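You operate a simulated robot arm through the tools that you are given. There is no shell and no other tool.

You run a simulated robot arm. Do the job below in one go: nothing can be reset, and whatever is moved stays where it is left.

## Task
Pack the silver parts tin with 3 bolts and 3 washers and put its lid on.
Fine: from the hopper, the bolts first, then the washers, dial set for each; teal slide back out; nothing else in it, nothing spilt. Where these are worked on the way, their far stop is far enough and under half their travel is too little: teal slide.

The check looks at the end state, three seconds after you hand in, the way a careful person would. Anything else that was tipped, shoved, dropped, spilled or broken makes it a failure. A push-on lid holds only when it is set on centred and level and pressed home; a screw cap is set on level and turned clockwise until tight.

## Robot
A 6-joint arm with a two-finger parallel gripper, fixed in place. Base frame: the origin is at the foot of the arm, x ahead of it, y to its left, z up; the work surface is at about z = 0. Units: mm, rad, N and s.
With the tool pointing down near the work surface it reaches from about 120 to 500 mm from the base axis. Its first joint turns from -1.257 to 1.257 rad. Payload 0.65 kg.
The tool frame sits at the grasp point between the pads (the TCP): z along the fingers, y along the line on which they close. The tips reach 25 mm beyond it. Largest opening 76 mm; finger width 18, thickness 10; the body of the gripper, 36 by 78 mm, starts 45 mm behind the TCP.
Orientation is that of the tool frame in the base frame, as a unit quaternion [x, y, z, w]. With the fingers straight down and closing along the base's y, the tool's x points along the base's -x, its y along +y and its z along -z.

## Interface
- The arm moves only by the tool arm_command. Its argument "moves" is a list that holds one entry, the list of rows, each a list of 7 numbers: the shift along the tool's x, y, z in units of 400 mm (1.0 is 400 mm), then the turn, a rotation vector about the tool's x, y, z in units of 45 degrees (1.0 is 45 degrees), then the gripper command, from -1 (shut) to 1 (fully open), values between in proportion. In form: [[[x, y, z, ax, ay, az, grip], ...]]. A call has 1 to 20 rows; each row is the pose to reach, as a shift and turn from the pose commanded when the call began, along the tool's axes at that moment. A call with a number of a shift or a turn outside -1 to 1 is refused whole. Each row takes 0.2 s and may step no farther than 50 mm and 0.15 rad from the row before; otherwise, or with a gripper value out of range, the whole call is refused. A pose out of reach is approached as far as the arm can. The call stops where the force on the tool passes 40 N (or 10 N more than at its start, if that is more) or the arm is blocked; 0.2 s more then pass. Each finger travels about 108 mm/s and halts on what it meets, pressing with about 37 N; the grip force reading is that of the motor and also rises with nothing between the fingers. The clock runs only during rows and for 0.2 s after the last one: add rows that repeat a pose to give the fingers time. The reply holds the time, the measured pose of the TCP, the force on the tool along the base axes, the opening and the grip force, in the units named above and with some noise, with the torque about the TCP (base axes, N m) and any sound that the robot's microphone picked up.
- Cameras (640 x 400 px; columns grow to the right, rows downward): "scene" is fixed at [45.7, 277.7, 417.9]; the picture's right is [-0.84, -0.54, 0.00], its down [-0.24, 0.37, -0.90] and it looks along [0.49, -0.76, -0.44] (base axes); focal length 219 px, centre (320, 200). "wrist" rides on the gripper at [58, 11, -81] in the tool frame; the picture's right is [-0.18, 0.98, 0.00], its down [-0.75, -0.14, -0.64] and it looks along [-0.63, -0.12, 0.77] (tool axes); focal length 243 px, centre (320, 200). There is no depth. A picture from a camera that has moved, and an enlarged one, comes with that camera's place and axes in the base frame and with its lens. The place of the scene camera against the robot may be out by one fixed shift of up to 25 mm in any direction.
- get_image(camera): a new picture of that camera. It takes no simulated time.
- enlarge(camera, box): a new picture of the part [left, top, right, bottom] of that camera's present view, enlarged. It takes no simulated time.
- hand_in(): hands the job in; it is judged then, once.

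Places have to be worked out from the pictures, the camera data and where the tool is seen. Open the gripper and draw the arm clear of the work before you hand the job in, unless the task says otherwise.

The tools are called after "Request:" by a JSON object that holds its "method" and its "body". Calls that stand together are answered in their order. arm_command: Moves the arm, as the interface text tells. Its arguments: {"type":"object","properties":{"moves":{"type":"array","items":{"type":"array","items":{"type":"array","items":{"type":"number"}}}}},"required":["moves"]} The other tools are called the same way: get_image (camera) takes a picture; enlarge (camera, box) takes an enlarged picture of a part of a camera's view; hand_in () hands the job in.

At the start:

```text
clock: 0.0
tcp_pos: [301.7, -26.0, 359.9]
tcp_rot: [0.0, 1.0, -0.001, 0.0]
force: [0.8, -0.2, -0.1]
ft_torque: [0.03, 0.01, -0.01]
gripper_width: 76.2
gripper_force: 0.0
```

scene: 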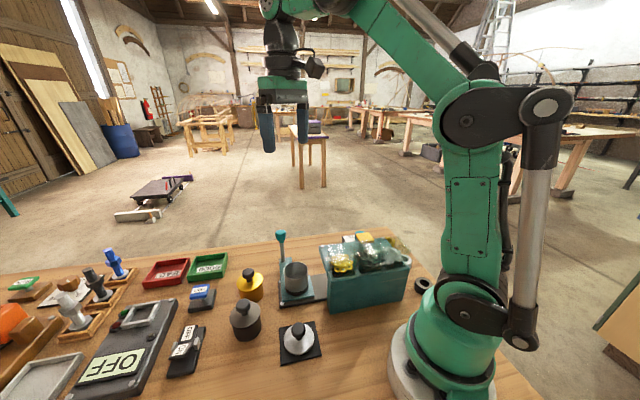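
wrist: 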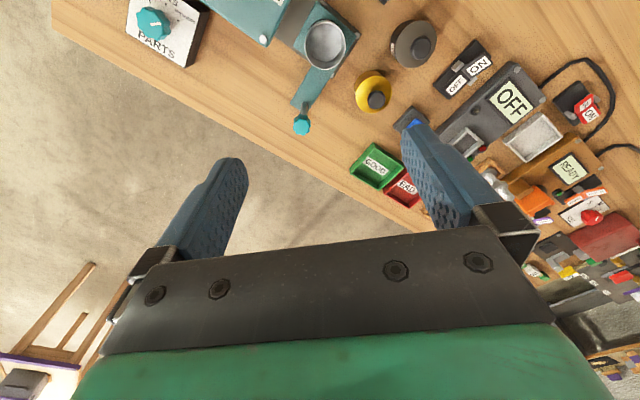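

I start by looking closely at the scene; the hopper (teal box with a slide) and the dial are near the left of the wrist view.

Request:
{"method": "enlarge", "body": {"camera": "scene", "box": [200, 220, 440, 370]}}

Request:
{"method": "enlarge", "body": {"camera": "scene", "box": [0, 230, 240, 400]}}

Request:
{"method": "enlarge", "body": {"camera": "wrist", "box": [100, 0, 420, 200]}}

Request:
{"method": "enlarge", "body": {"camera": "wrist", "box": [380, 0, 640, 200]}}

```text
2.67 times, centred on (320, 295) of scene
camera zoom: at [45.7, 277.7, 417.9], right [-0.84, -0.54, 0.0], down [-0.24, 0.37, -0.9], along [0.49, -0.76, -0.44], focal length 584 px, centre (320, -53)
```

zoom: 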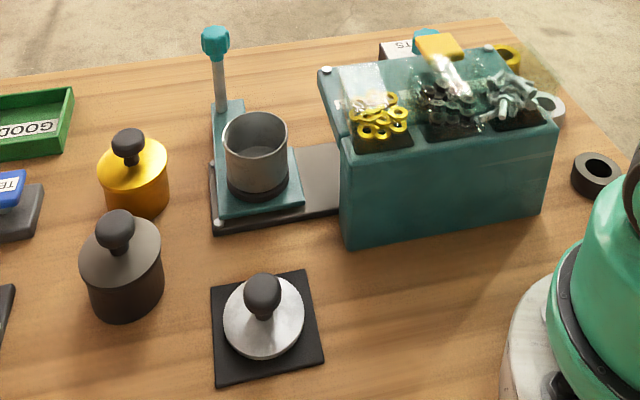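

```text
2.35 times, centred on (120, 315) of scene
camera zoom: at [45.7, 277.7, 417.9], right [-0.84, -0.54, 0.0], down [-0.24, 0.37, -0.9], along [0.49, -0.76, -0.44], focal length 515 px, centre (791, -71)
```

zoom: 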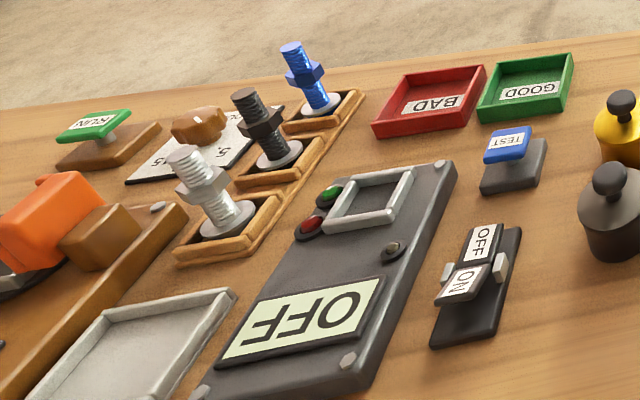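

```text
2.00 times, centred on (260, 100) of wrist
camera zoom: at [243.4, -14.7, 440.6], right [0.18, 0.98, 0.0], down [0.75, -0.14, 0.64], along [0.63, -0.12, -0.77], focal length 485 px, centre (440, 400)
```

zoom: 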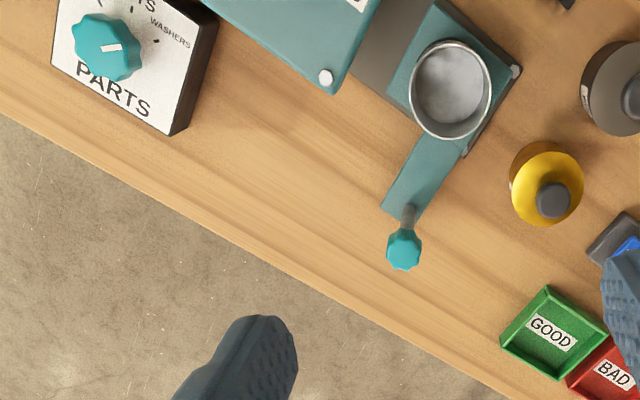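

```text
2.00 times, centred on (510, 100) of wrist
camera zoom: at [243.4, -14.7, 440.6], right [0.18, 0.98, 0.0], down [0.75, -0.14, 0.64], along [0.63, -0.12, -0.77], focal length 485 px, centre (-60, 400)
```

zoom: 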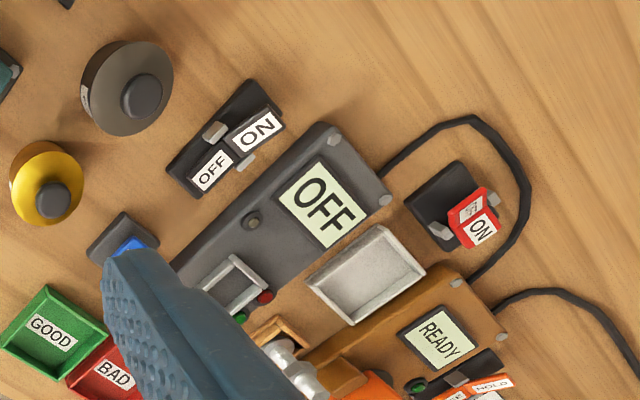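

I estimate the tin near (297, -19), the hopper on its -y side and the dial near (229, -238). I'll move the wrist camera high over there for a better view of the dial and hopper.

Request:
{"method": "arm_command", "body": {"moves": [[[0.066, -0.077, 0.015, 0, 0, 0, 1], [0.131, -0.154, 0.03, 0, 0, 0, 1], [0.197, -0.231, 0.045, 0, 0, 0, 1], [0.262, -0.308, 0.06, 0, 0, 0, 1], [0.3275, -0.385, 0.075, 0, 0, 0, 1]]]}}

Request:
{"method": "get_image", "body": {"camera": "wrist"}}

Request:
{"method": "enlarge", "body": {"camera": "wrist", "box": [160, 0, 480, 200]}}

Request:
{"method": "get_image", "body": {"camera": "scene"}}

```text
clock: 1.2
tcp_pos: [167.5, -180.3, 331.8]
tcp_rot: [0.0, 1.0, 0.0, 0.0]
force: [0.3, -0.6, 0.2]
ft_torque: [0.02, -0.01, 0.01]
gripper_width: 75.9
gripper_force: 0.0
```

```text
taken
camera wrist: at [109.3, -169.3, 412.2], right [0.18, 0.98, 0.0], down [0.75, -0.14, 0.64], along [0.63, -0.12, -0.77], focal length 243 px, centre (320, 200)
```

wrist: 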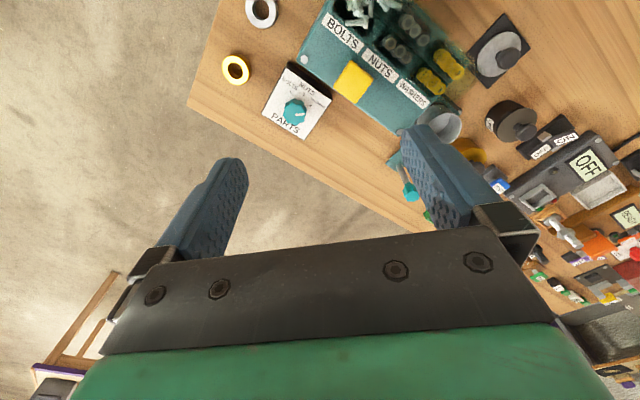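

```text
2.00 times, centred on (320, 100) of wrist
camera zoom: at [109.3, -169.3, 412.2], right [0.18, 0.98, 0.0], down [0.75, -0.14, 0.64], along [0.63, -0.12, -0.77], focal length 485 px, centre (320, 400)
```

zoom: 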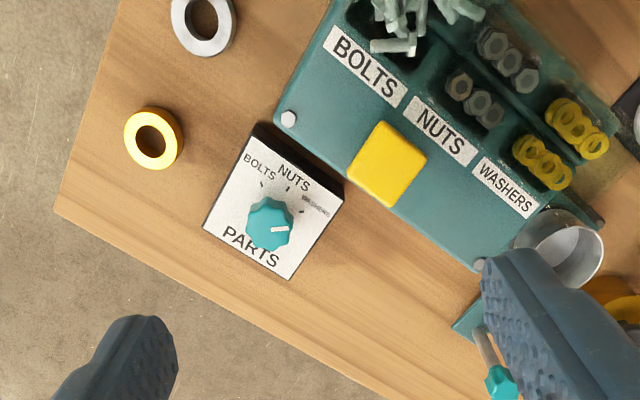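

```text
taken
```

scene: 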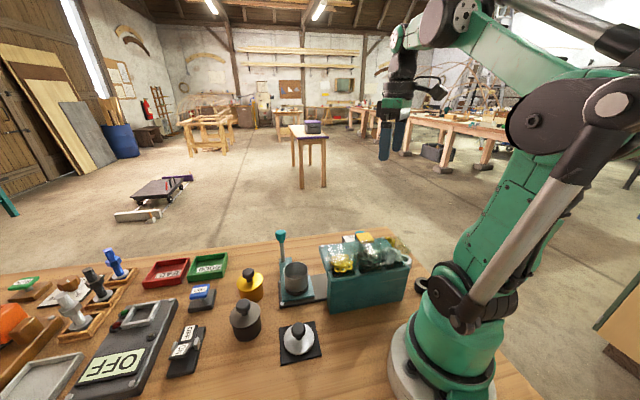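

The dial reads BOLTS / NUTS / WASHERS and there's a yellow block on the hopper top. I enlarge both for detail.

Request:
{"method": "enlarge", "body": {"camera": "wrist", "box": [250, 50, 346, 110]}}

Request:
{"method": "enlarge", "body": {"camera": "wrist", "box": [300, 0, 480, 112]}}

Request:
{"method": "enlarge", "body": {"camera": "scene", "box": [264, 220, 424, 320]}}

```text
6.67 times, centred on (298, 80) of wrist
camera zoom: at [109.3, -169.3, 412.2], right [0.18, 0.98, 0.0], down [0.75, -0.14, 0.64], along [0.63, -0.12, -0.77], focal length 1618 px, centre (467, 1000)
```

zoom: 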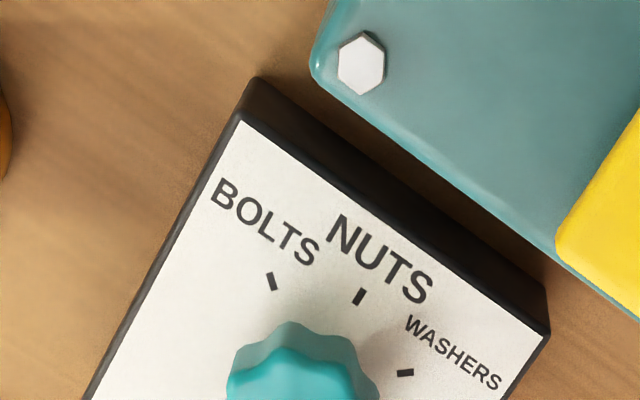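

```text
3.56 times, centred on (390, 56) of wrist
camera zoom: at [109.3, -169.3, 412.2], right [0.18, 0.98, 0.0], down [0.75, -0.14, 0.64], along [0.63, -0.12, -0.77], focal length 863 px, centre (71, 712)
```

zoom: 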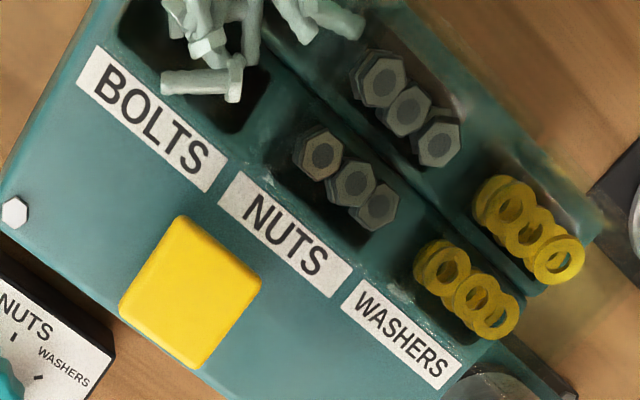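

```text
4.00 times, centred on (344, 270) of scene
camera zoom: at [45.7, 277.7, 417.9], right [-0.84, -0.54, 0.0], down [-0.24, 0.37, -0.9], along [0.49, -0.76, -0.44], focal length 876 px, centre (224, -80)
```

zoom: 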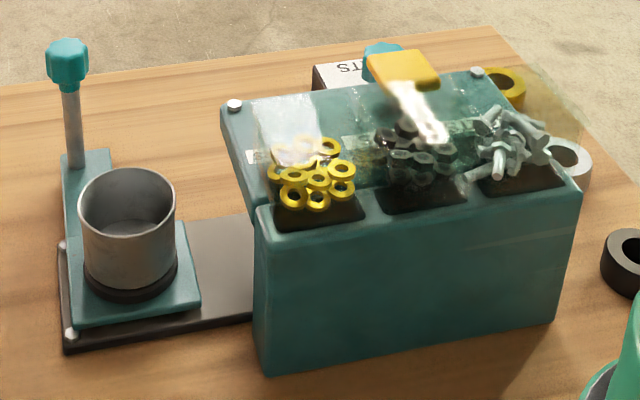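

The roof bolts triangulate to about z=98, with the hopper turned 45°, and the handle knob near (379, -68, 95). I go lower for a closer look at dial, button and bins.

Request:
{"method": "arm_command", "body": {"moves": [[[0, -0.02, 0.1, 0, 0, 0, 1], [0, -0.04, 0.2, 0, 0, 0, 1], [0.0, -0.05, 0.28, 0, 0, 0, 1]]]}}

Request:
{"method": "get_image", "body": {"camera": "wrist"}}

Request:
{"method": "enlarge", "body": {"camera": "wrist", "box": [220, 50, 380, 150]}}

Request:
{"method": "enlarge", "body": {"camera": "wrist", "box": [340, 0, 540, 125]}}

```text
clock: 2.0
tcp_pos: [167.0, -199.4, 216.7]
tcp_rot: [0.0, 1.0, 0.0, 0.0]
force: [0.2, -0.6, 0.1]
ft_torque: [-0.01, -0.01, 0.04]
gripper_width: 76.0
gripper_force: 0.0
```

```text
taken
camera wrist: at [110.6, -189.2, 297.3], right [0.18, 0.98, 0.0], down [0.75, -0.14, 0.64], along [0.63, -0.12, -0.77], focal length 243 px, centre (320, 200)
```

wrist: 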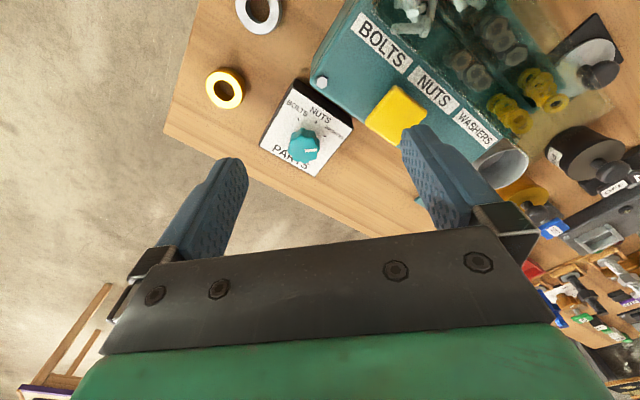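

```text
4.00 times, centred on (300, 100) of wrist
camera zoom: at [110.6, -189.2, 297.3], right [0.18, 0.98, 0.0], down [0.75, -0.14, 0.64], along [0.63, -0.12, -0.77], focal length 970 px, centre (400, 600)
```

zoom: 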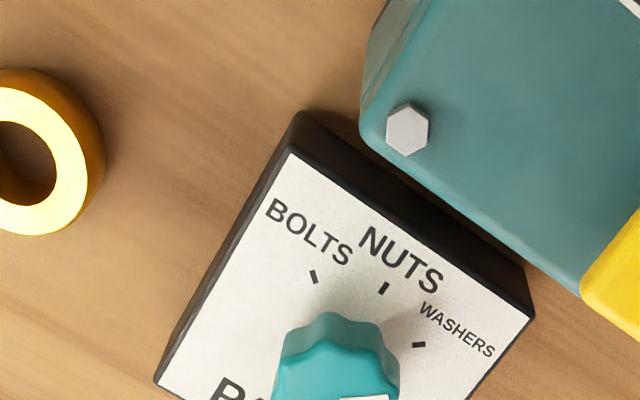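

```text
3.20 times, centred on (440, 62) of wrist
camera zoom: at [110.6, -189.2, 297.3], right [0.18, 0.98, 0.0], down [0.75, -0.14, 0.64], along [0.63, -0.12, -0.77], focal length 776 px, centre (-64, 640)
```

zoom: 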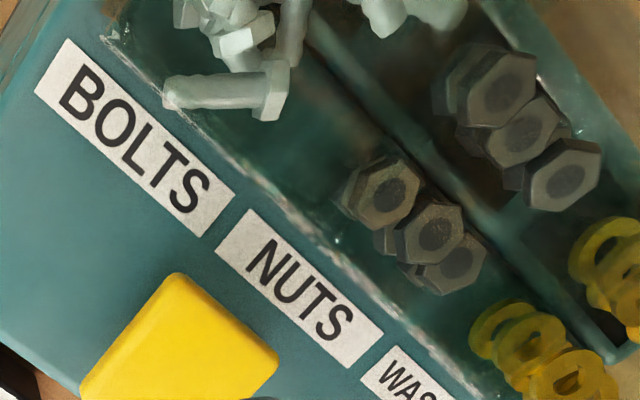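

Zooming on the knob itself to read its pointer against the ticks.

Request:
{"method": "enlarge", "body": {"camera": "wrist", "box": [250, 80, 370, 180]}}

Request:
{"method": "enlarge", "body": {"camera": "wrist", "box": [350, 60, 450, 160]}}

```text
4.00 times, centred on (310, 130) of wrist
camera zoom: at [110.6, -189.2, 297.3], right [0.18, 0.98, 0.0], down [0.75, -0.14, 0.64], along [0.63, -0.12, -0.77], focal length 970 px, centre (360, 480)
```

zoom: 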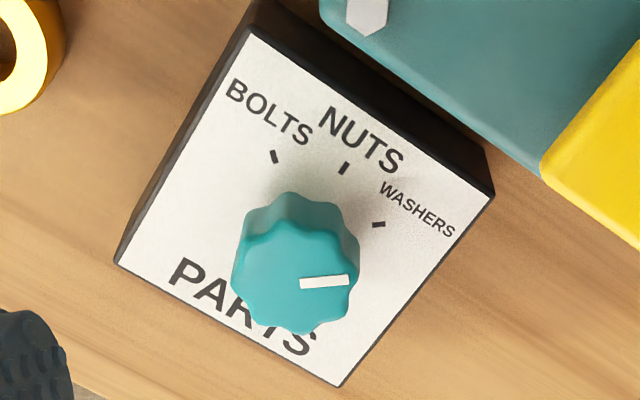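

```text
4.00 times, centred on (400, 110) of wrist
camera zoom: at [110.6, -189.2, 297.3], right [0.18, 0.98, 0.0], down [0.75, -0.14, 0.64], along [0.63, -0.12, -0.77], focal length 970 px, centre (0, 560)
```

zoom: 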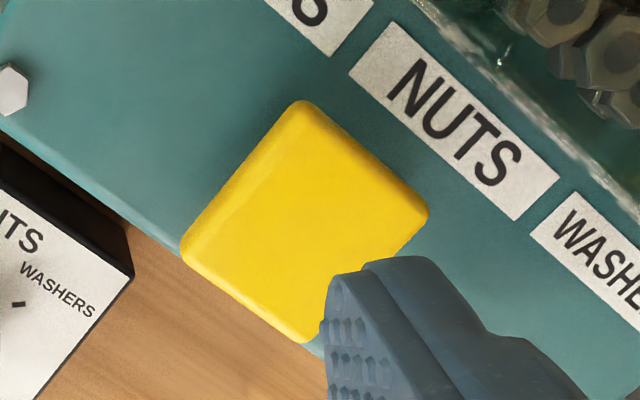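

The knob is at about (231, -230), plate z≈34, knob top z≈62, and its pointer is on WASHERS (84° in the base frame); BOLTS is at about 185°. I hover over it with open fingers and check the centring.

Request:
{"method": "arm_command", "body": {"moves": [[[-0.05, -0.025, 0.05, 0, 0, 0, 1], [-0.1, -0.05, 0.11, 0, 0, 0, 1], [-0.16, -0.0765, 0.192, 0, 0, 0, 1], [-0.16, -0.0765, 0.192, 0, 0, 0, 1]]]}}

Request:
{"method": "get_image", "body": {"camera": "wrist"}}

Request:
{"method": "get_image", "body": {"camera": "scene"}}

```text
clock: 3.0
tcp_pos: [234.2, -230.6, 139.3]
tcp_rot: [0.0, 1.0, 0.0, 0.0]
force: [-0.6, -0.1, 0.2]
ft_torque: [-0.03, 0.01, -0.01]
gripper_width: 75.9
gripper_force: 0.0
```

```text
taken
camera wrist: at [176.5, -219.8, 220.1], right [0.18, 0.98, 0.0], down [0.75, -0.14, 0.64], along [0.63, -0.12, -0.77], focal length 243 px, centre (320, 200)
```

wrist: 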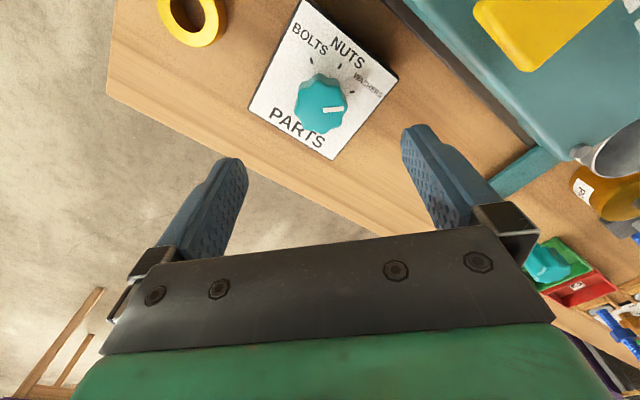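

```text
taken
```

scene: 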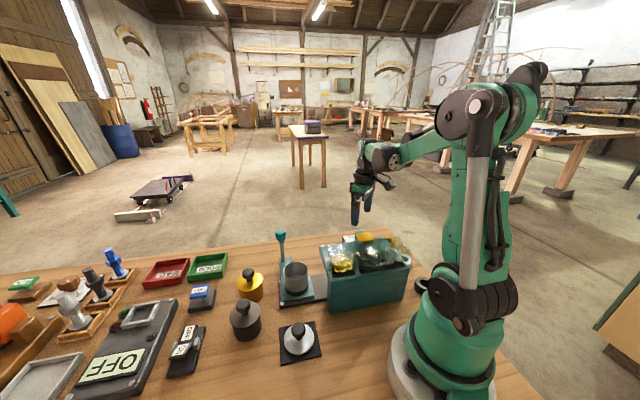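

Enlarging the dial from this closer viewpoint to refine its centre and height.

Request:
{"method": "enlarge", "body": {"camera": "wrist", "box": [240, 0, 416, 165]}}

```text
2.42 times, centred on (328, 82) of wrist
camera zoom: at [176.5, -219.8, 220.1], right [0.18, 0.98, 0.0], down [0.75, -0.14, 0.64], along [0.63, -0.12, -0.77], focal length 588 px, centre (301, 485)
```

zoom: 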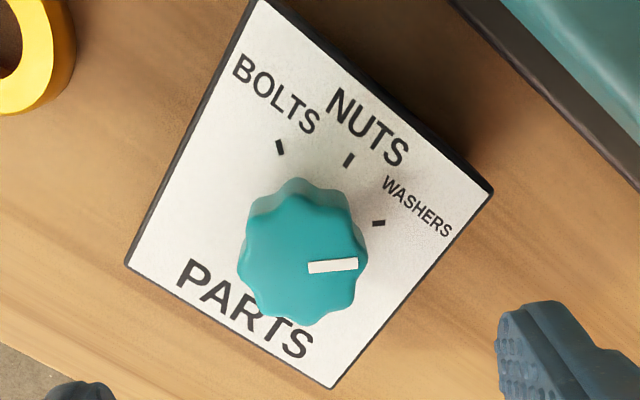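

Ticks from both views agree: dial centre (230.2, -229.5), plate z≈34, knob top z≈66. I correct by a few mm and descend around the knob, open.

Request:
{"method": "arm_command", "body": {"moves": [[[0.01025, 0.003, 0.06, 0, 0, 0, 1], [0.01025, 0.003, 0.12, 0, 0, 0, 1], [0.01025, 0.003, 0.16, 0, 0, 0, 1], [0.01025, 0.003, 0.1875, 0, 0, 0, 1], [0.01025, 0.003, 0.1875, 0, 0, 0, 1]]]}}

Request:
{"method": "get_image", "body": {"camera": "wrist"}}

Request:
{"method": "enlarge", "body": {"camera": "scene", "box": [280, 160, 440, 300]}}

```text
clock: 4.2
tcp_pos: [230.4, -229.4, 65.1]
tcp_rot: [0.0, 1.0, 0.0, 0.0]
force: [-1.0, -0.6, -0.7]
ft_torque: [-0.01, -0.01, 0.0]
gripper_width: 75.9
gripper_force: 0.1
```

```text
taken
camera wrist: at [172.6, -219.3, 145.3], right [0.18, 0.98, 0.0], down [0.75, -0.14, 0.64], along [0.63, -0.12, -0.77], focal length 243 px, centre (320, 200)
```

wrist: 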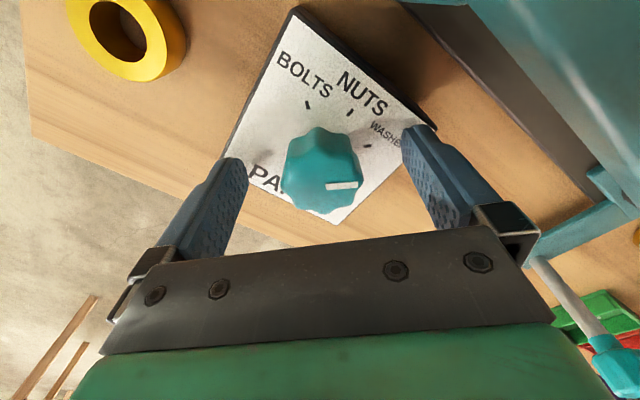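

```text
2.86 times, centred on (360, 230) of scene
camera zoom: at [45.7, 277.7, 417.9], right [-0.84, -0.54, 0.0], down [-0.24, 0.37, -0.9], along [0.49, -0.76, -0.44], focal length 625 px, centre (206, 114)
```

zoom: 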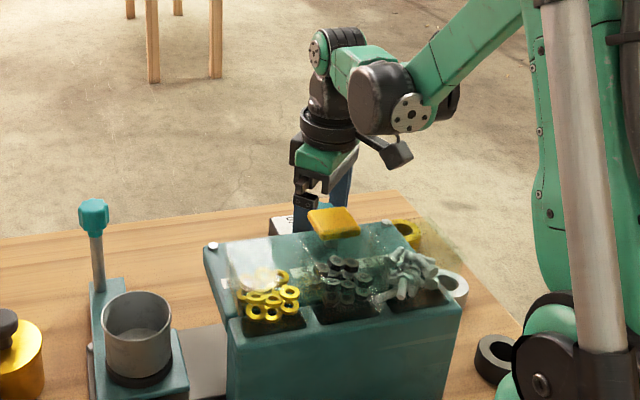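

Knob is centred between the fingers. I close on it and check the opening before turning.

Request:
{"method": "arm_command", "body": {"moves": [[[0, 0, 0, 0, 0, 0, -1], [0, 0, 0, 0, 0, 0, -1], [0, 0, 0, 0, 0, 0, -1]]]}}

Request:
{"method": "get_image", "body": {"camera": "wrist"}}

```text
clock: 5.0
tcp_pos: [230.4, -231.3, 64.0]
tcp_rot: [0.0, 1.0, 0.001, 0.0]
force: [-0.5, 12.9, -6.9]
ft_torque: [0.15, -0.01, -0.01]
gripper_width: 32.2
gripper_force: 44.7
```

```text
taken
camera wrist: at [172.6, -218.9, 145.4], right [0.18, 0.98, 0.0], down [0.75, -0.14, 0.64], along [0.63, -0.12, -0.77], focal length 243 px, centre (320, 200)
```

wrist: 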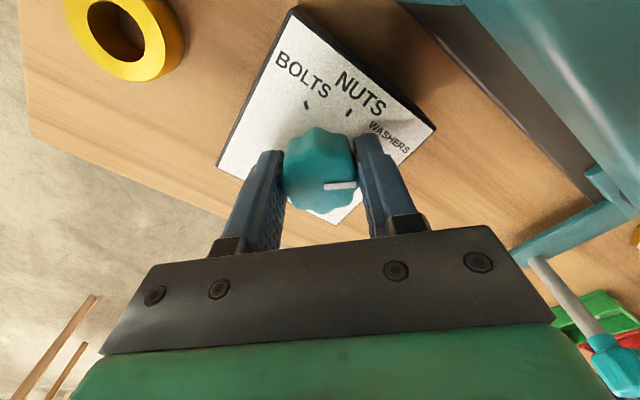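

Gripped at 32 mm. I turn it counter-clockwise (seen from above) 45° first, then read the pointer.

Request:
{"method": "arm_command", "body": {"moves": [[[0, 0.002, 0, 0, 0, -0.17, -1], [0, 0.002, 0, 0, 0, -0.34, -1], [0, 0.002, 0, 0, 0, -0.51, -1], [0, 0.002, 0, 0, 0, -0.68, -1], [0, 0.002, 0, 0, 0, -0.84, -1], [0, 0.002, 0, 0, 0, -1, -1], [0, 0.002, 0, 0, 0, -1, -1]]]}}

Request:
{"method": "get_image", "body": {"camera": "wrist"}}

```text
clock: 6.6
tcp_pos: [229.6, -230.4, 65.2]
tcp_rot: [-0.384, 0.924, -0.003, 0.0]
force: [11.3, -23.5, -9.9]
ft_torque: [0.08, -0.32, -0.02]
gripper_width: 32.3
gripper_force: 45.6
```

```text
taken
camera wrist: at [181.8, -262.9, 146.3], right [-0.57, 0.82, 0.0], down [0.63, 0.44, 0.64], along [0.53, 0.36, -0.77], focal length 243 px, centre (320, 200)
```

wrist: 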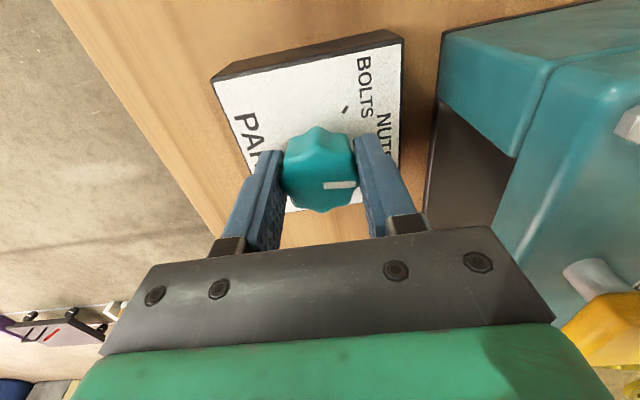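

The knob follows (45° done). I ease the side force with a 1 mm shift and turn another 45°.

Request:
{"method": "arm_command", "body": {"moves": [[[0, -0.0025, 0, 0, 0, 0, -1], [0, -0.003, 0, 0, 0, -0.17, -1], [0, -0.003, 0, 0, 0, -0.34, -1], [0, -0.003, 0, 0, 0, -0.51, -1], [0, -0.003, 0, 0, 0, -0.68, -1], [0, -0.003, 0, 0, 0, -0.84, -1], [0, -0.003, 0, 0, 0, -1, -1], [0, -0.003, 0, 0, 0, -1, -1]]]}}

Request:
{"method": "get_image", "body": {"camera": "wrist"}}

```text
clock: 8.4
tcp_pos: [229.9, -229.7, 65.2]
tcp_rot: [0.708, -0.706, 0.0, 0.0]
force: [-4.9, -12.6, -26.6]
ft_torque: [-0.32, -0.04, -0.02]
gripper_width: 32.2
gripper_force: 44.7
```

```text
taken
camera wrist: at [220.3, -287.7, 146.9], right [-0.98, 0.18, 0.0], down [0.14, 0.75, 0.64], along [0.12, 0.63, -0.77], focal length 243 px, centre (320, 200)
```

wrist: 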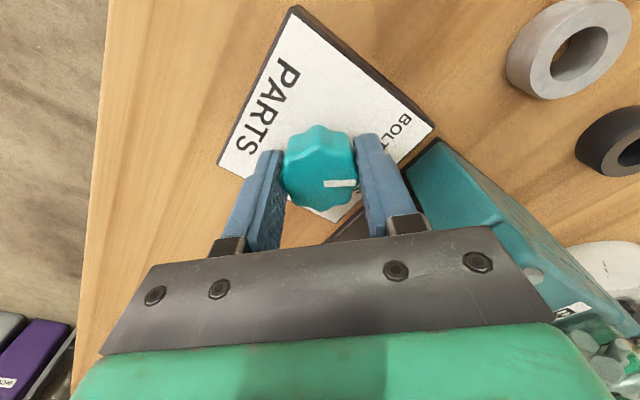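

Now about 90° turned (pointer ≈174°); a further ~10° puts it on the BOLTS tick at 185°.

Request:
{"method": "arm_command", "body": {"moves": [[[0, 0, 0.0015, 0, 0, 0, -1], [0, 0, 0.0015, 0, 0, -0.12, -1], [0, 0, 0.0015, 0, 0, -0.235, -1], [0, 0, 0.0015, 0, 0, -0.235, -1]]]}}

Request:
{"method": "get_image", "body": {"camera": "wrist"}}

```text
clock: 9.4
tcp_pos: [228.9, -230.1, 65.5]
tcp_rot: [0.77, -0.638, 0.001, -0.001]
force: [0.8, -11.4, 33.9]
ft_torque: [0.03, 0.07, 0.01]
gripper_width: 32.1
gripper_force: 45.1
```

```text
taken
camera wrist: at [230.9, -288.5, 146.8], right [-1.0, 0.0, 0.0], down [0.0, 0.77, 0.64], along [0.0, 0.64, -0.77], focal length 243 px, centre (320, 200)
```

wrist: 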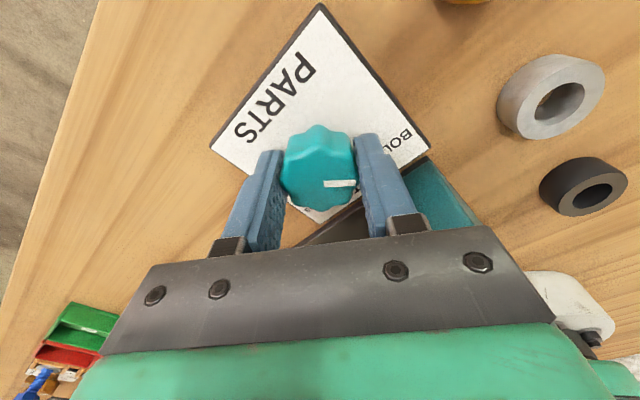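

The pointer should be at ~185°. I release, rise straight up, and check the pointer.

Request:
{"method": "arm_command", "body": {"moves": [[[0, 0, 0, 0, 0, 0, 0.5], [0, 0, 0, 0, 0, 0, 0.5], [0, 0, -0.05, 0, 0, 0, 0.5], [0, 0, -0.12, 0, 0, 0, 0.5], [0, 0, -0.2, 0, 0, 0, 0.5], [0, 0, -0.2, 0, 0, 0.15, 1]]]}}

Request:
{"method": "get_image", "body": {"camera": "wrist"}}

Request:
{"method": "enlarge", "body": {"camera": "wrist", "box": [240, 40, 400, 160]}}

```text
clock: 10.8
tcp_pos: [231.0, -229.3, 145.9]
tcp_rot: [0.73, -0.683, 0.001, 0.001]
force: [0.4, 0.0, 0.4]
ft_torque: [-0.01, 0.0, -0.01]
gripper_width: 76.3
gripper_force: 0.0
```

```text
taken
camera wrist: at [224.2, -287.9, 226.2], right [-0.99, 0.12, 0.0], down [0.09, 0.76, 0.64], along [0.08, 0.64, -0.77], focal length 243 px, centre (320, 200)
```

wrist: 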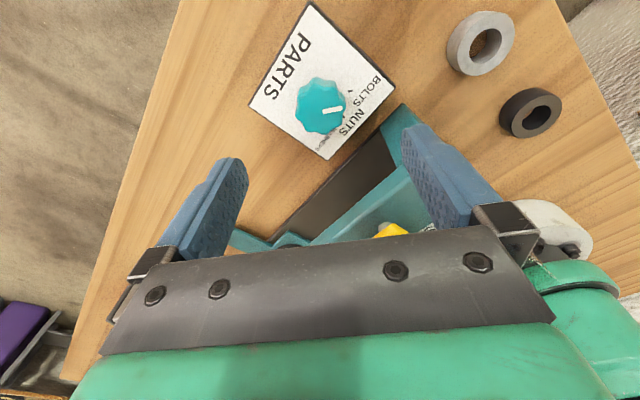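

```text
3.33 times, centred on (320, 100) of wrist
camera zoom: at [224.2, -287.9, 226.2], right [-0.99, 0.12, 0.0], down [0.09, 0.76, 0.64], along [0.08, 0.64, -0.77], focal length 809 px, centre (320, 533)
```

zoom: 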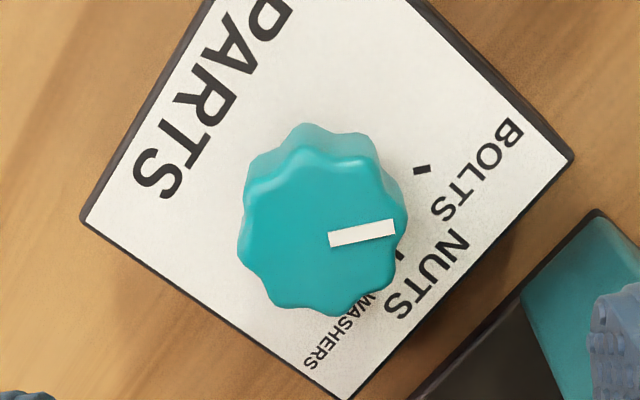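

Pointer reads ~183–184°, matching the BOLTS tick. Next I hover over the slide's handle knob, with the fingers turned so they close along the slide's direction (45° line).

Request:
{"method": "arm_command", "body": {"moves": [[[0, 0, -0.085, 0, 0, 0, 1], [-0.075, -0.079, -0.085, 0, 0, -0.18, 1], [-0.15, -0.158, -0.085, 0, 0, -0.36, 1], [-0.226, -0.237, -0.085, 0, 0, -0.54, 1], [-0.301, -0.316, -0.085, 0, 0, -0.72, 1], [-0.3768, -0.3958, -0.085, 0, 0, -0.9, 1], [-0.3768, -0.3958, -0.085, 0, 0, -0.916, 1]]]}}

Request:
{"method": "get_image", "body": {"camera": "wrist"}}

Request:
{"method": "get_image", "body": {"camera": "scene"}}

```text
clock: 12.4
tcp_pos: [377.5, -68.4, 178.0]
tcp_rot: [0.924, -0.382, 0.0, 0.0]
force: [0.3, 0.1, -0.6]
ft_torque: [0.0, -0.02, 0.02]
gripper_width: 75.7
gripper_force: 0.0
```

```text
taken
camera wrist: at [412.4, -116.7, 259.8], right [-0.82, -0.57, 0.0], down [-0.43, 0.63, 0.64], along [-0.36, 0.53, -0.77], focal length 243 px, centre (320, 200)
```

wrist: 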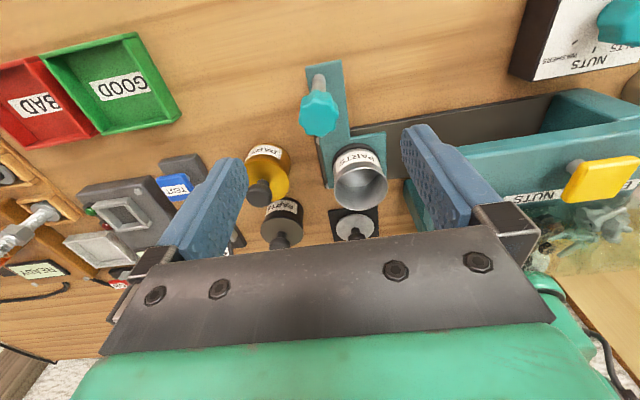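

```text
taken
```

scene: 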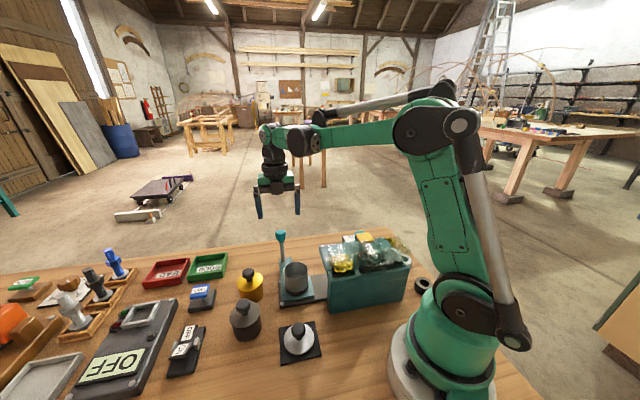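

Checking the handle knob position and the yellow plunger in detail from here.

Request:
{"method": "enlarge", "body": {"camera": "wrist", "box": [260, 40, 420, 240]}}

Request:
{"method": "enlarge", "body": {"camera": "wrist", "box": [480, 80, 640, 260]}}

```text
2.00 times, centred on (340, 140) of wrist
camera zoom: at [412.4, -116.7, 259.8], right [-0.82, -0.57, 0.0], down [-0.43, 0.63, 0.64], along [-0.36, 0.53, -0.77], focal length 485 px, centre (280, 320)
```

zoom: 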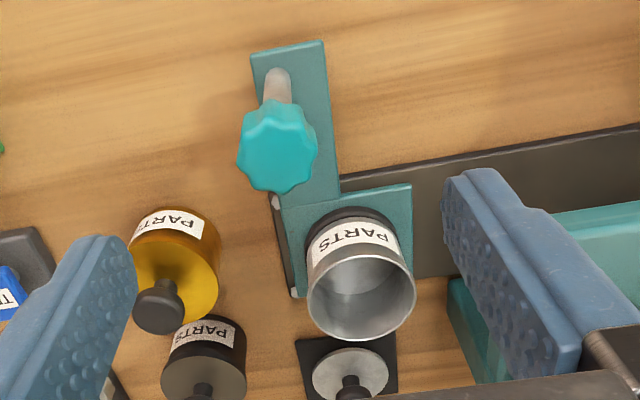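

```text
2.22 times, centred on (560, 170) of wrist
camera zoom: at [412.4, -116.7, 259.8], right [-0.82, -0.57, 0.0], down [-0.43, 0.63, 0.64], along [-0.36, 0.53, -0.77], focal length 539 px, centre (-213, 267)
```

zoom: 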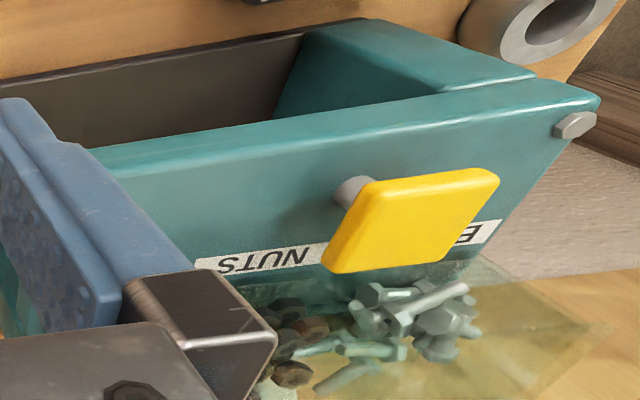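

Handle knob is at about (380, -67), centre z≈99, 27 mm across. I descend around it with open fingers and grip.

Request:
{"method": "arm_command", "body": {"moves": [[[0, -0.0035, 0.07, 0, 0, 0, 1], [0, -0.0035, 0.14, 0, 0, 0, 1], [0, -0.0035, 0.185, 0, 0, 0, 1], [0, -0.0035, 0.21, 0, 0, 0, 1], [0, -0.0035, 0.21, 0, 0, 0, 0.3], [0, -0.0035, 0.21, 0, 0, 0, -0.2], [0, -0.0035, 0.21, 0, 0, 0, -1], [0, -0.0035, 0.21, 0, 0, 0, -1]]]}}

Request:
{"method": "get_image", "body": {"camera": "wrist"}}

Request:
{"method": "enlarge", "body": {"camera": "scene", "box": [220, 160, 440, 320]}}

```text
clock: 14.2
tcp_pos: [379.3, -68.1, 94.9]
tcp_rot: [0.924, -0.383, -0.001, 0.002]
force: [-22.8, -14.3, -8.9]
ft_torque: [0.02, 0.17, -0.01]
gripper_width: 24.4
gripper_force: 40.2
```

```text
taken
camera wrist: at [413.9, -116.2, 176.3], right [-0.83, -0.56, 0.0], down [-0.43, 0.63, 0.64], along [-0.37, 0.53, -0.77], focal length 243 px, centre (320, 200)
```

wrist: 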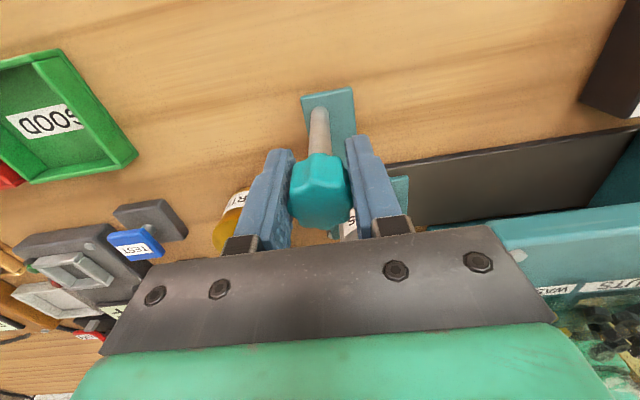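

```text
2.50 times, centred on (330, 240) of scene
camera zoom: at [45.7, 277.7, 417.9], right [-0.84, -0.54, 0.0], down [-0.24, 0.37, -0.9], along [0.49, -0.76, -0.44], focal length 547 px, centre (295, 100)
```

zoom: 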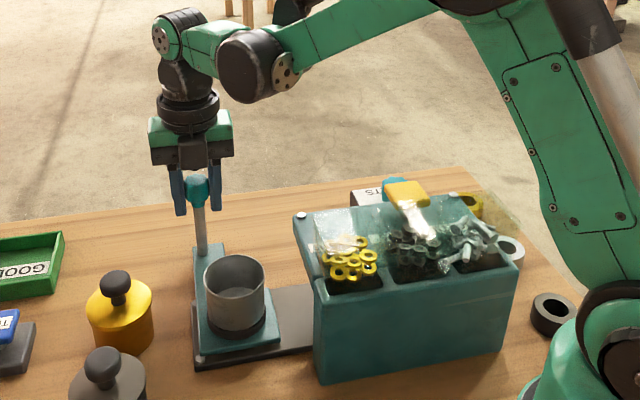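

Gripped at 24 mm, with the slide resting against its outer stop. I push it in slowly toward the hopper, watching the side force.

Request:
{"method": "arm_command", "body": {"moves": [[[0, 0.005, 0, 0, 0, 0, -1], [0, 0.02, 0, 0, 0, 0, -1], [0, 0.04, 0, 0, 0, 0, -1], [0, 0.06, 0, 0, 0, 0, -1], [0, 0.08, 0, 0, 0, 0, -1], [0, 0.1, 0, 0, 0, 0, -1]]]}}

Request:
{"method": "enlarge", "body": {"camera": "scene", "box": [220, 160, 440, 320]}}

```text
clock: 15.6
tcp_pos: [351.3, -96.1, 95.3]
tcp_rot: [0.924, -0.383, 0.001, 0.001]
force: [4.0, -3.5, 28.9]
ft_torque: [0.16, 0.19, -0.02]
gripper_width: 24.5
gripper_force: 40.1
```

```text
2.50 times, centred on (330, 240) of scene
camera zoom: at [45.6, 277.7, 417.9], right [-0.84, -0.54, 0.0], down [-0.24, 0.37, -0.9], along [0.49, -0.76, -0.44], focal length 547 px, centre (295, 100)
```

zoom: 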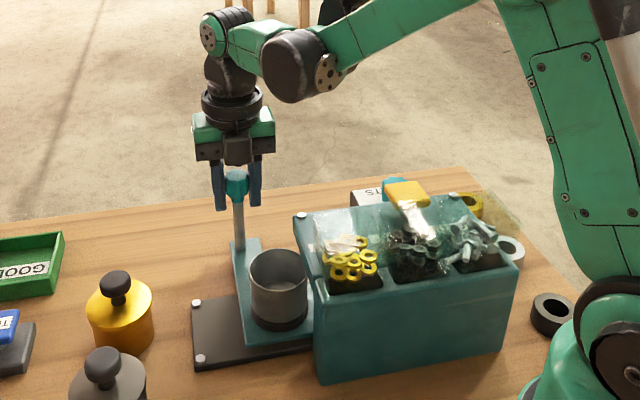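

The slide moves smoothly with the tin. I continue inward in further small rows, easing the vertical force slightly.

Request:
{"method": "arm_command", "body": {"moves": [[[0, 0.0, -0.0008, 0, 0, 0, -1], [0, 0.02, -0.0008, 0, 0, 0, -1], [0, 0.04, -0.0008, 0, 0, 0, -1], [0, 0.06, -0.0008, 0, 0, 0, -1], [0, 0.08, -0.0008, 0, 0, 0, -1], [0, 0.1, -0.0008, 0, 0, 0, -1], [0, 0.12, -0.0008, 0, 0, 0, -1], [0, 0.14, -0.0008, 0, 0, 0, -1]]]}}

Request:
{"method": "enlarge", "body": {"camera": "scene", "box": [220, 160, 440, 320]}}

Request:
{"method": "get_image", "body": {"camera": "wrist"}}

```text
clock: 17.4
tcp_pos: [309.7, -135.3, 95.6]
tcp_rot: [0.924, -0.383, 0.0, 0.0]
force: [13.9, -13.4, 20.6]
ft_torque: [0.21, 0.25, -0.03]
gripper_width: 24.4
gripper_force: 40.7
```

```text
2.50 times, centred on (330, 240) of scene
camera zoom: at [45.6, 277.7, 417.9], right [-0.84, -0.54, 0.0], down [-0.24, 0.37, -0.9], along [0.49, -0.76, -0.44], focal length 547 px, centre (295, 100)
```

zoom: 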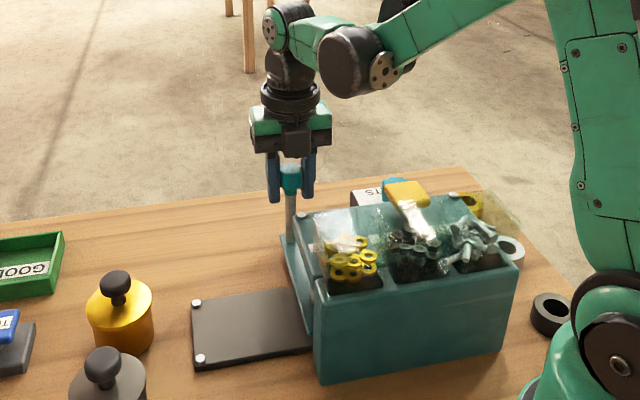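

```text
taken
camera wrist: at [345.3, -183.9, 177.4], right [-0.83, -0.56, 0.0], down [-0.43, 0.63, 0.64], along [-0.36, 0.53, -0.77], focal length 243 px, centre (320, 200)
```

wrist: 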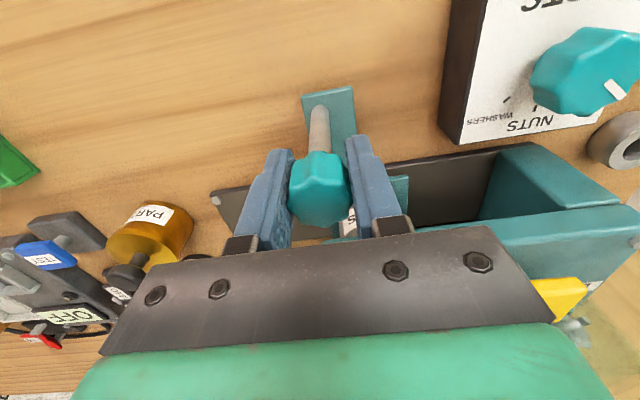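

Travel so far ~96 mm; I keep pushing at a gentler pace until the far stop is felt, with a small lateral correction.

Request:
{"method": "arm_command", "body": {"moves": [[[0.001, 0.0, -0.0005, 0, 0, 0, -1], [0.001, 0.02, -0.0005, 0, 0, 0, -1], [0.001, 0.04, -0.0005, 0, 0, 0, -1], [0.001, 0.05, -0.0005, 0, 0, 0, -1], [0.001, 0.06, -0.0005, 0, 0, 0, -1], [0.001, 0.07, -0.0005, 0, 0, 0, -1], [0.001, 0.08, -0.0005, 0, 0, 0, -1], [0.001, 0.09, -0.0005, 0, 0, 0, -1]]]}}

Request:
{"method": "get_image", "body": {"camera": "wrist"}}

```text
clock: 18.6
tcp_pos: [297.2, -148.9, 96.4]
tcp_rot: [0.925, -0.379, 0.002, -0.006]
force: [2.3, 2.2, -0.3]
ft_torque: [0.02, 0.05, -0.05]
gripper_width: 24.6
gripper_force: 40.3
stopped in row 6: the force on the tool passed its limit at 47 N (the readings are from after the stop); the commanded pose is now the measured one
```

```text
taken
camera wrist: at [331.7, -198.2, 176.5], right [-0.82, -0.57, -0.01], down [-0.44, 0.62, 0.65], along [-0.36, 0.54, -0.76], focal length 243 px, centre (320, 200)
```

wrist: 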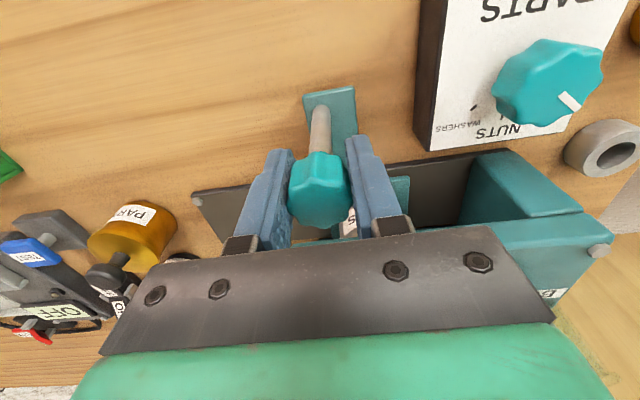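

It stopped with 47 N at ~116 mm of travel. I push gently again to confirm this is the far stop, not a snag.

Request:
{"method": "arm_command", "body": {"moves": [[[0, 0.003, 0, 0, 0, 0, -1], [0, 0.006, 0, 0, 0, 0, -1], [0, 0.009, 0, 0, 0, 0, -1], [0, 0.012, 0, 0, 0, 0, -1]]]}}

Request:
{"method": "enlarge", "body": {"camera": "scene", "box": [220, 160, 440, 320]}}

Request:
{"method": "enlarge", "body": {"camera": "wrist", "box": [180, 60, 620, 260]}}

```text
clock: 19.3
tcp_pos: [297.5, -148.9, 95.5]
tcp_rot: [0.926, -0.377, 0.002, -0.009]
force: [4.3, 3.0, -3.8]
ft_torque: [0.13, 0.28, -0.04]
gripper_width: 24.2
gripper_force: 39.9
stopped in row 3: the force on the tool passed its limit at 43 N (the readings are from after the stop); the commanded pose is now the measured one
```

```text
2.50 times, centred on (330, 240) of scene
camera zoom: at [45.7, 277.7, 417.9], right [-0.84, -0.54, 0.0], down [-0.24, 0.37, -0.9], along [0.49, -0.76, -0.44], focal length 547 px, centre (295, 100)
```

zoom: 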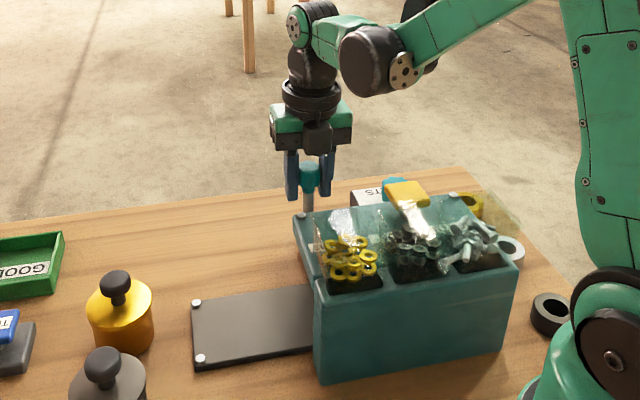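

```text
1.45 times, centred on (400, 160) of wrist
camera zoom: at [331.4, -198.4, 176.6], right [-0.82, -0.57, -0.02], down [-0.45, 0.62, 0.65], along [-0.36, 0.54, -0.76], focal length 353 px, centre (204, 258)
```

zoom: 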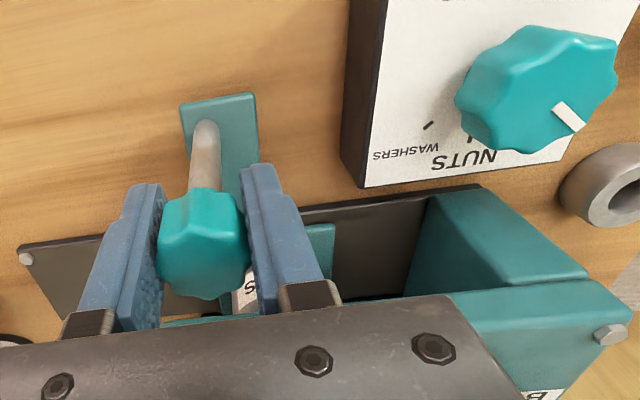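

Same place again, so that's the far stop. I release the handle, rise, and back off outward to look into the bay.

Request:
{"method": "arm_command", "body": {"moves": [[[0, 0, 0, 0, 0, 0, 0.3], [0, 0, 0, 0, 0, 0, 0.6], [0, 0, 0, 0, 0, 0, 0.6], [0, 0, -0.06, 0, 0, 0, 0.6], [0, 0, -0.14, 0, 0, 0, 0.6], [0.08, 0, -0.18, 0, 0, 0, 0.6], [0.18, 0, -0.18, 0, 0, 0, 0.6], [0.25, 0, -0.15, 0, 0, 0, 0.6]]]}}

Request:
{"method": "get_image", "body": {"camera": "wrist"}}

Request:
{"method": "enlarge", "body": {"camera": "wrist", "box": [280, 80, 520, 230]}}

Request:
{"method": "enlarge", "body": {"camera": "scene", "box": [220, 160, 440, 320]}}

```text
clock: 21.1
tcp_pos: [367.3, -220.0, 156.9]
tcp_rot: [0.926, -0.378, 0.002, -0.01]
force: [0.4, 1.0, 0.3]
ft_torque: [0.03, 0.01, -0.01]
gripper_width: 60.8
gripper_force: 0.0
```

```text
taken
camera wrist: at [401.1, -269.5, 237.6], right [-0.82, -0.57, -0.02], down [-0.45, 0.62, 0.65], along [-0.36, 0.54, -0.76], focal length 243 px, centre (320, 200)
```

wrist: 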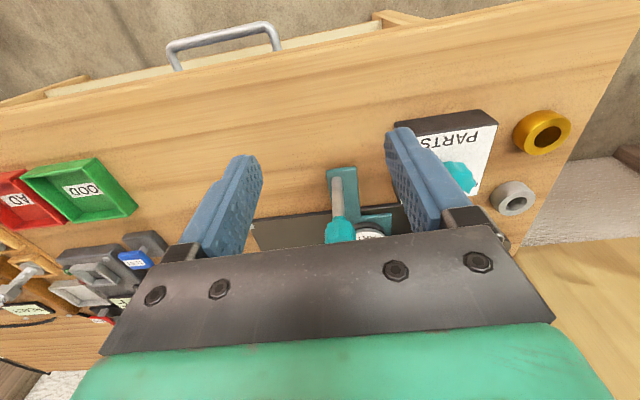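

```text
2.67 times, centred on (400, 155) of wrist
camera zoom: at [401.1, -269.5, 237.6], right [-0.82, -0.57, -0.02], down [-0.45, 0.62, 0.65], along [-0.36, 0.54, -0.76], focal length 647 px, centre (107, 320)
```

zoom: 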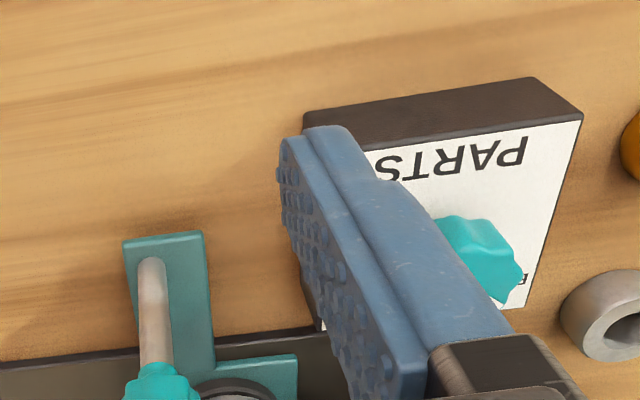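

```text
2.50 times, centred on (330, 240) of scene
camera zoom: at [45.7, 277.7, 417.9], right [-0.84, -0.54, 0.0], down [-0.24, 0.37, -0.9], along [0.49, -0.76, -0.44], focal length 547 px, centre (295, 100)
```

zoom: 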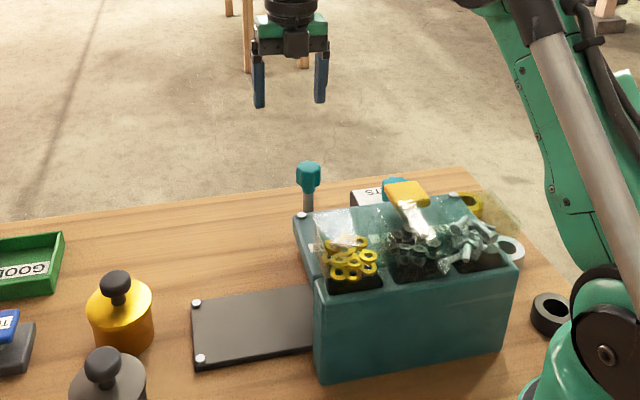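

The handle stayed at the far stop. Two earlier views put the yellow button's top at (186, -146, 120); I go hover over it with the fingers shut and verify.

Request:
{"method": "arm_command", "body": {"moves": [[[0, 0, -0.1075, 0, 0, 0, 0.3], [-0.09, 0.037, -0.1075, -0.005, 0.001, 0.003, 0], [-0.18, 0.074, -0.1075, -0.01, 0.002, 0.006, -0.3], [-0.27, 0.111, -0.1075, -0.015, 0.003, 0.009, -0.6], [-0.36, 0.148, -0.1075, -0.02, 0.004, 0.012, -1], [-0.4525, 0.185, -0.1075, -0.0255, 0.005, 0.014, -1], [-0.4525, 0.185, -0.1075, -0.0255, 0.005, 0.014, -1]]]}}

Request:
{"method": "get_image", "body": {"camera": "wrist"}}

Request:
{"method": "enlarge", "body": {"camera": "scene", "box": [280, 120, 480, 320]}}

```text
clock: 22.7
tcp_pos: [186.7, -144.9, 198.2]
tcp_rot: [0.923, -0.384, 0.001, 0.001]
force: [-1.0, 0.1, 0.4]
ft_torque: [-0.02, 0.0, 0.0]
gripper_width: 0.0
gripper_force: 23.3
```

```text
taken
camera wrist: at [220.8, -193.0, 280.4], right [-0.83, -0.56, 0.0], down [-0.43, 0.64, 0.64], along [-0.36, 0.53, -0.77], focal length 243 px, centre (320, 200)
```

wrist: 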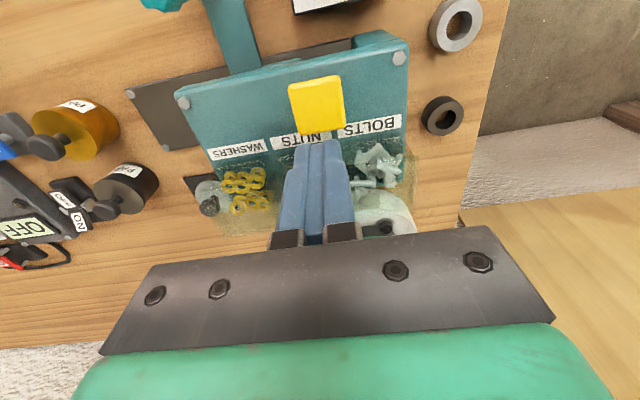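

```text
2.00 times, centred on (380, 220) of scene
camera zoom: at [45.7, 277.7, 417.9], right [-0.84, -0.54, 0.0], down [-0.24, 0.37, -0.9], along [0.49, -0.76, -0.44], focal length 438 px, centre (200, 160)
```

zoom: 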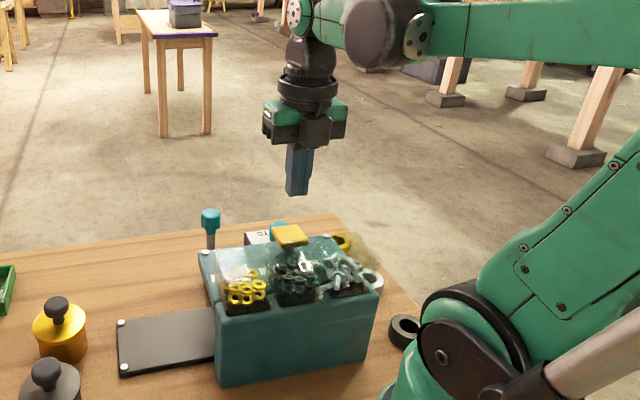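

Combining all views, the button's centre is (190, -145) with top z≈111. I shift ~2.5 mm and lower to just above it, then press slowly listening for a sound.

Request:
{"method": "arm_command", "body": {"moves": [[[0.006, -0.003, 0.05, 0, 0, 0, -1], [0.006, -0.003, 0.1, 0, 0, 0, -1], [0.006, -0.003, 0.14, 0, 0, 0, -1], [0.006, -0.003, 0.14, 0, 0, 0, -1]]]}}

Request:
{"method": "get_image", "body": {"camera": "wrist"}}

Request:
{"method": "enlarge", "body": {"camera": "scene", "box": [320, 180, 420, 280]}}

```text
clock: 23.7
tcp_pos: [188.5, -145.4, 141.6]
tcp_rot: [0.923, -0.385, 0.001, 0.002]
force: [0.3, -0.7, 1.5]
ft_torque: [0.0, -0.03, -0.04]
gripper_width: 0.2
gripper_force: 23.7
```

```text
taken
camera wrist: at [222.6, -194.3, 222.9], right [-0.83, -0.56, 0.0], down [-0.43, 0.64, 0.64], along [-0.36, 0.53, -0.77], focal length 243 px, centre (320, 200)
```

wrist: 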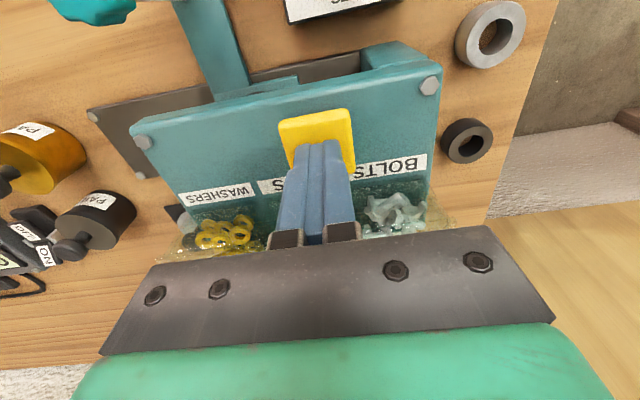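

```text
4.00 times, centred on (370, 230) of scene
camera zoom: at [45.7, 277.7, 417.9], right [-0.84, -0.54, 0.0], down [-0.24, 0.37, -0.9], along [0.49, -0.76, -0.44], focal length 876 px, centre (120, 80)
```

zoom: 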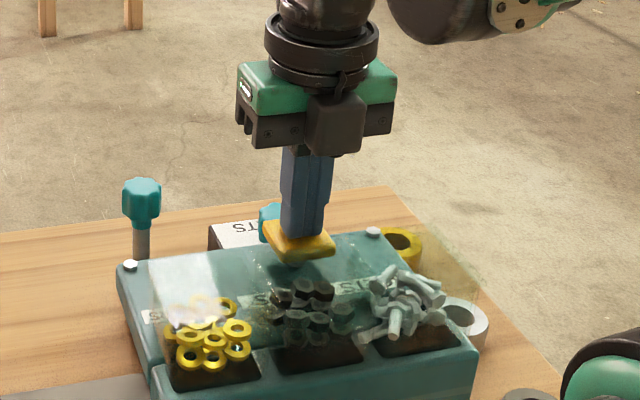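

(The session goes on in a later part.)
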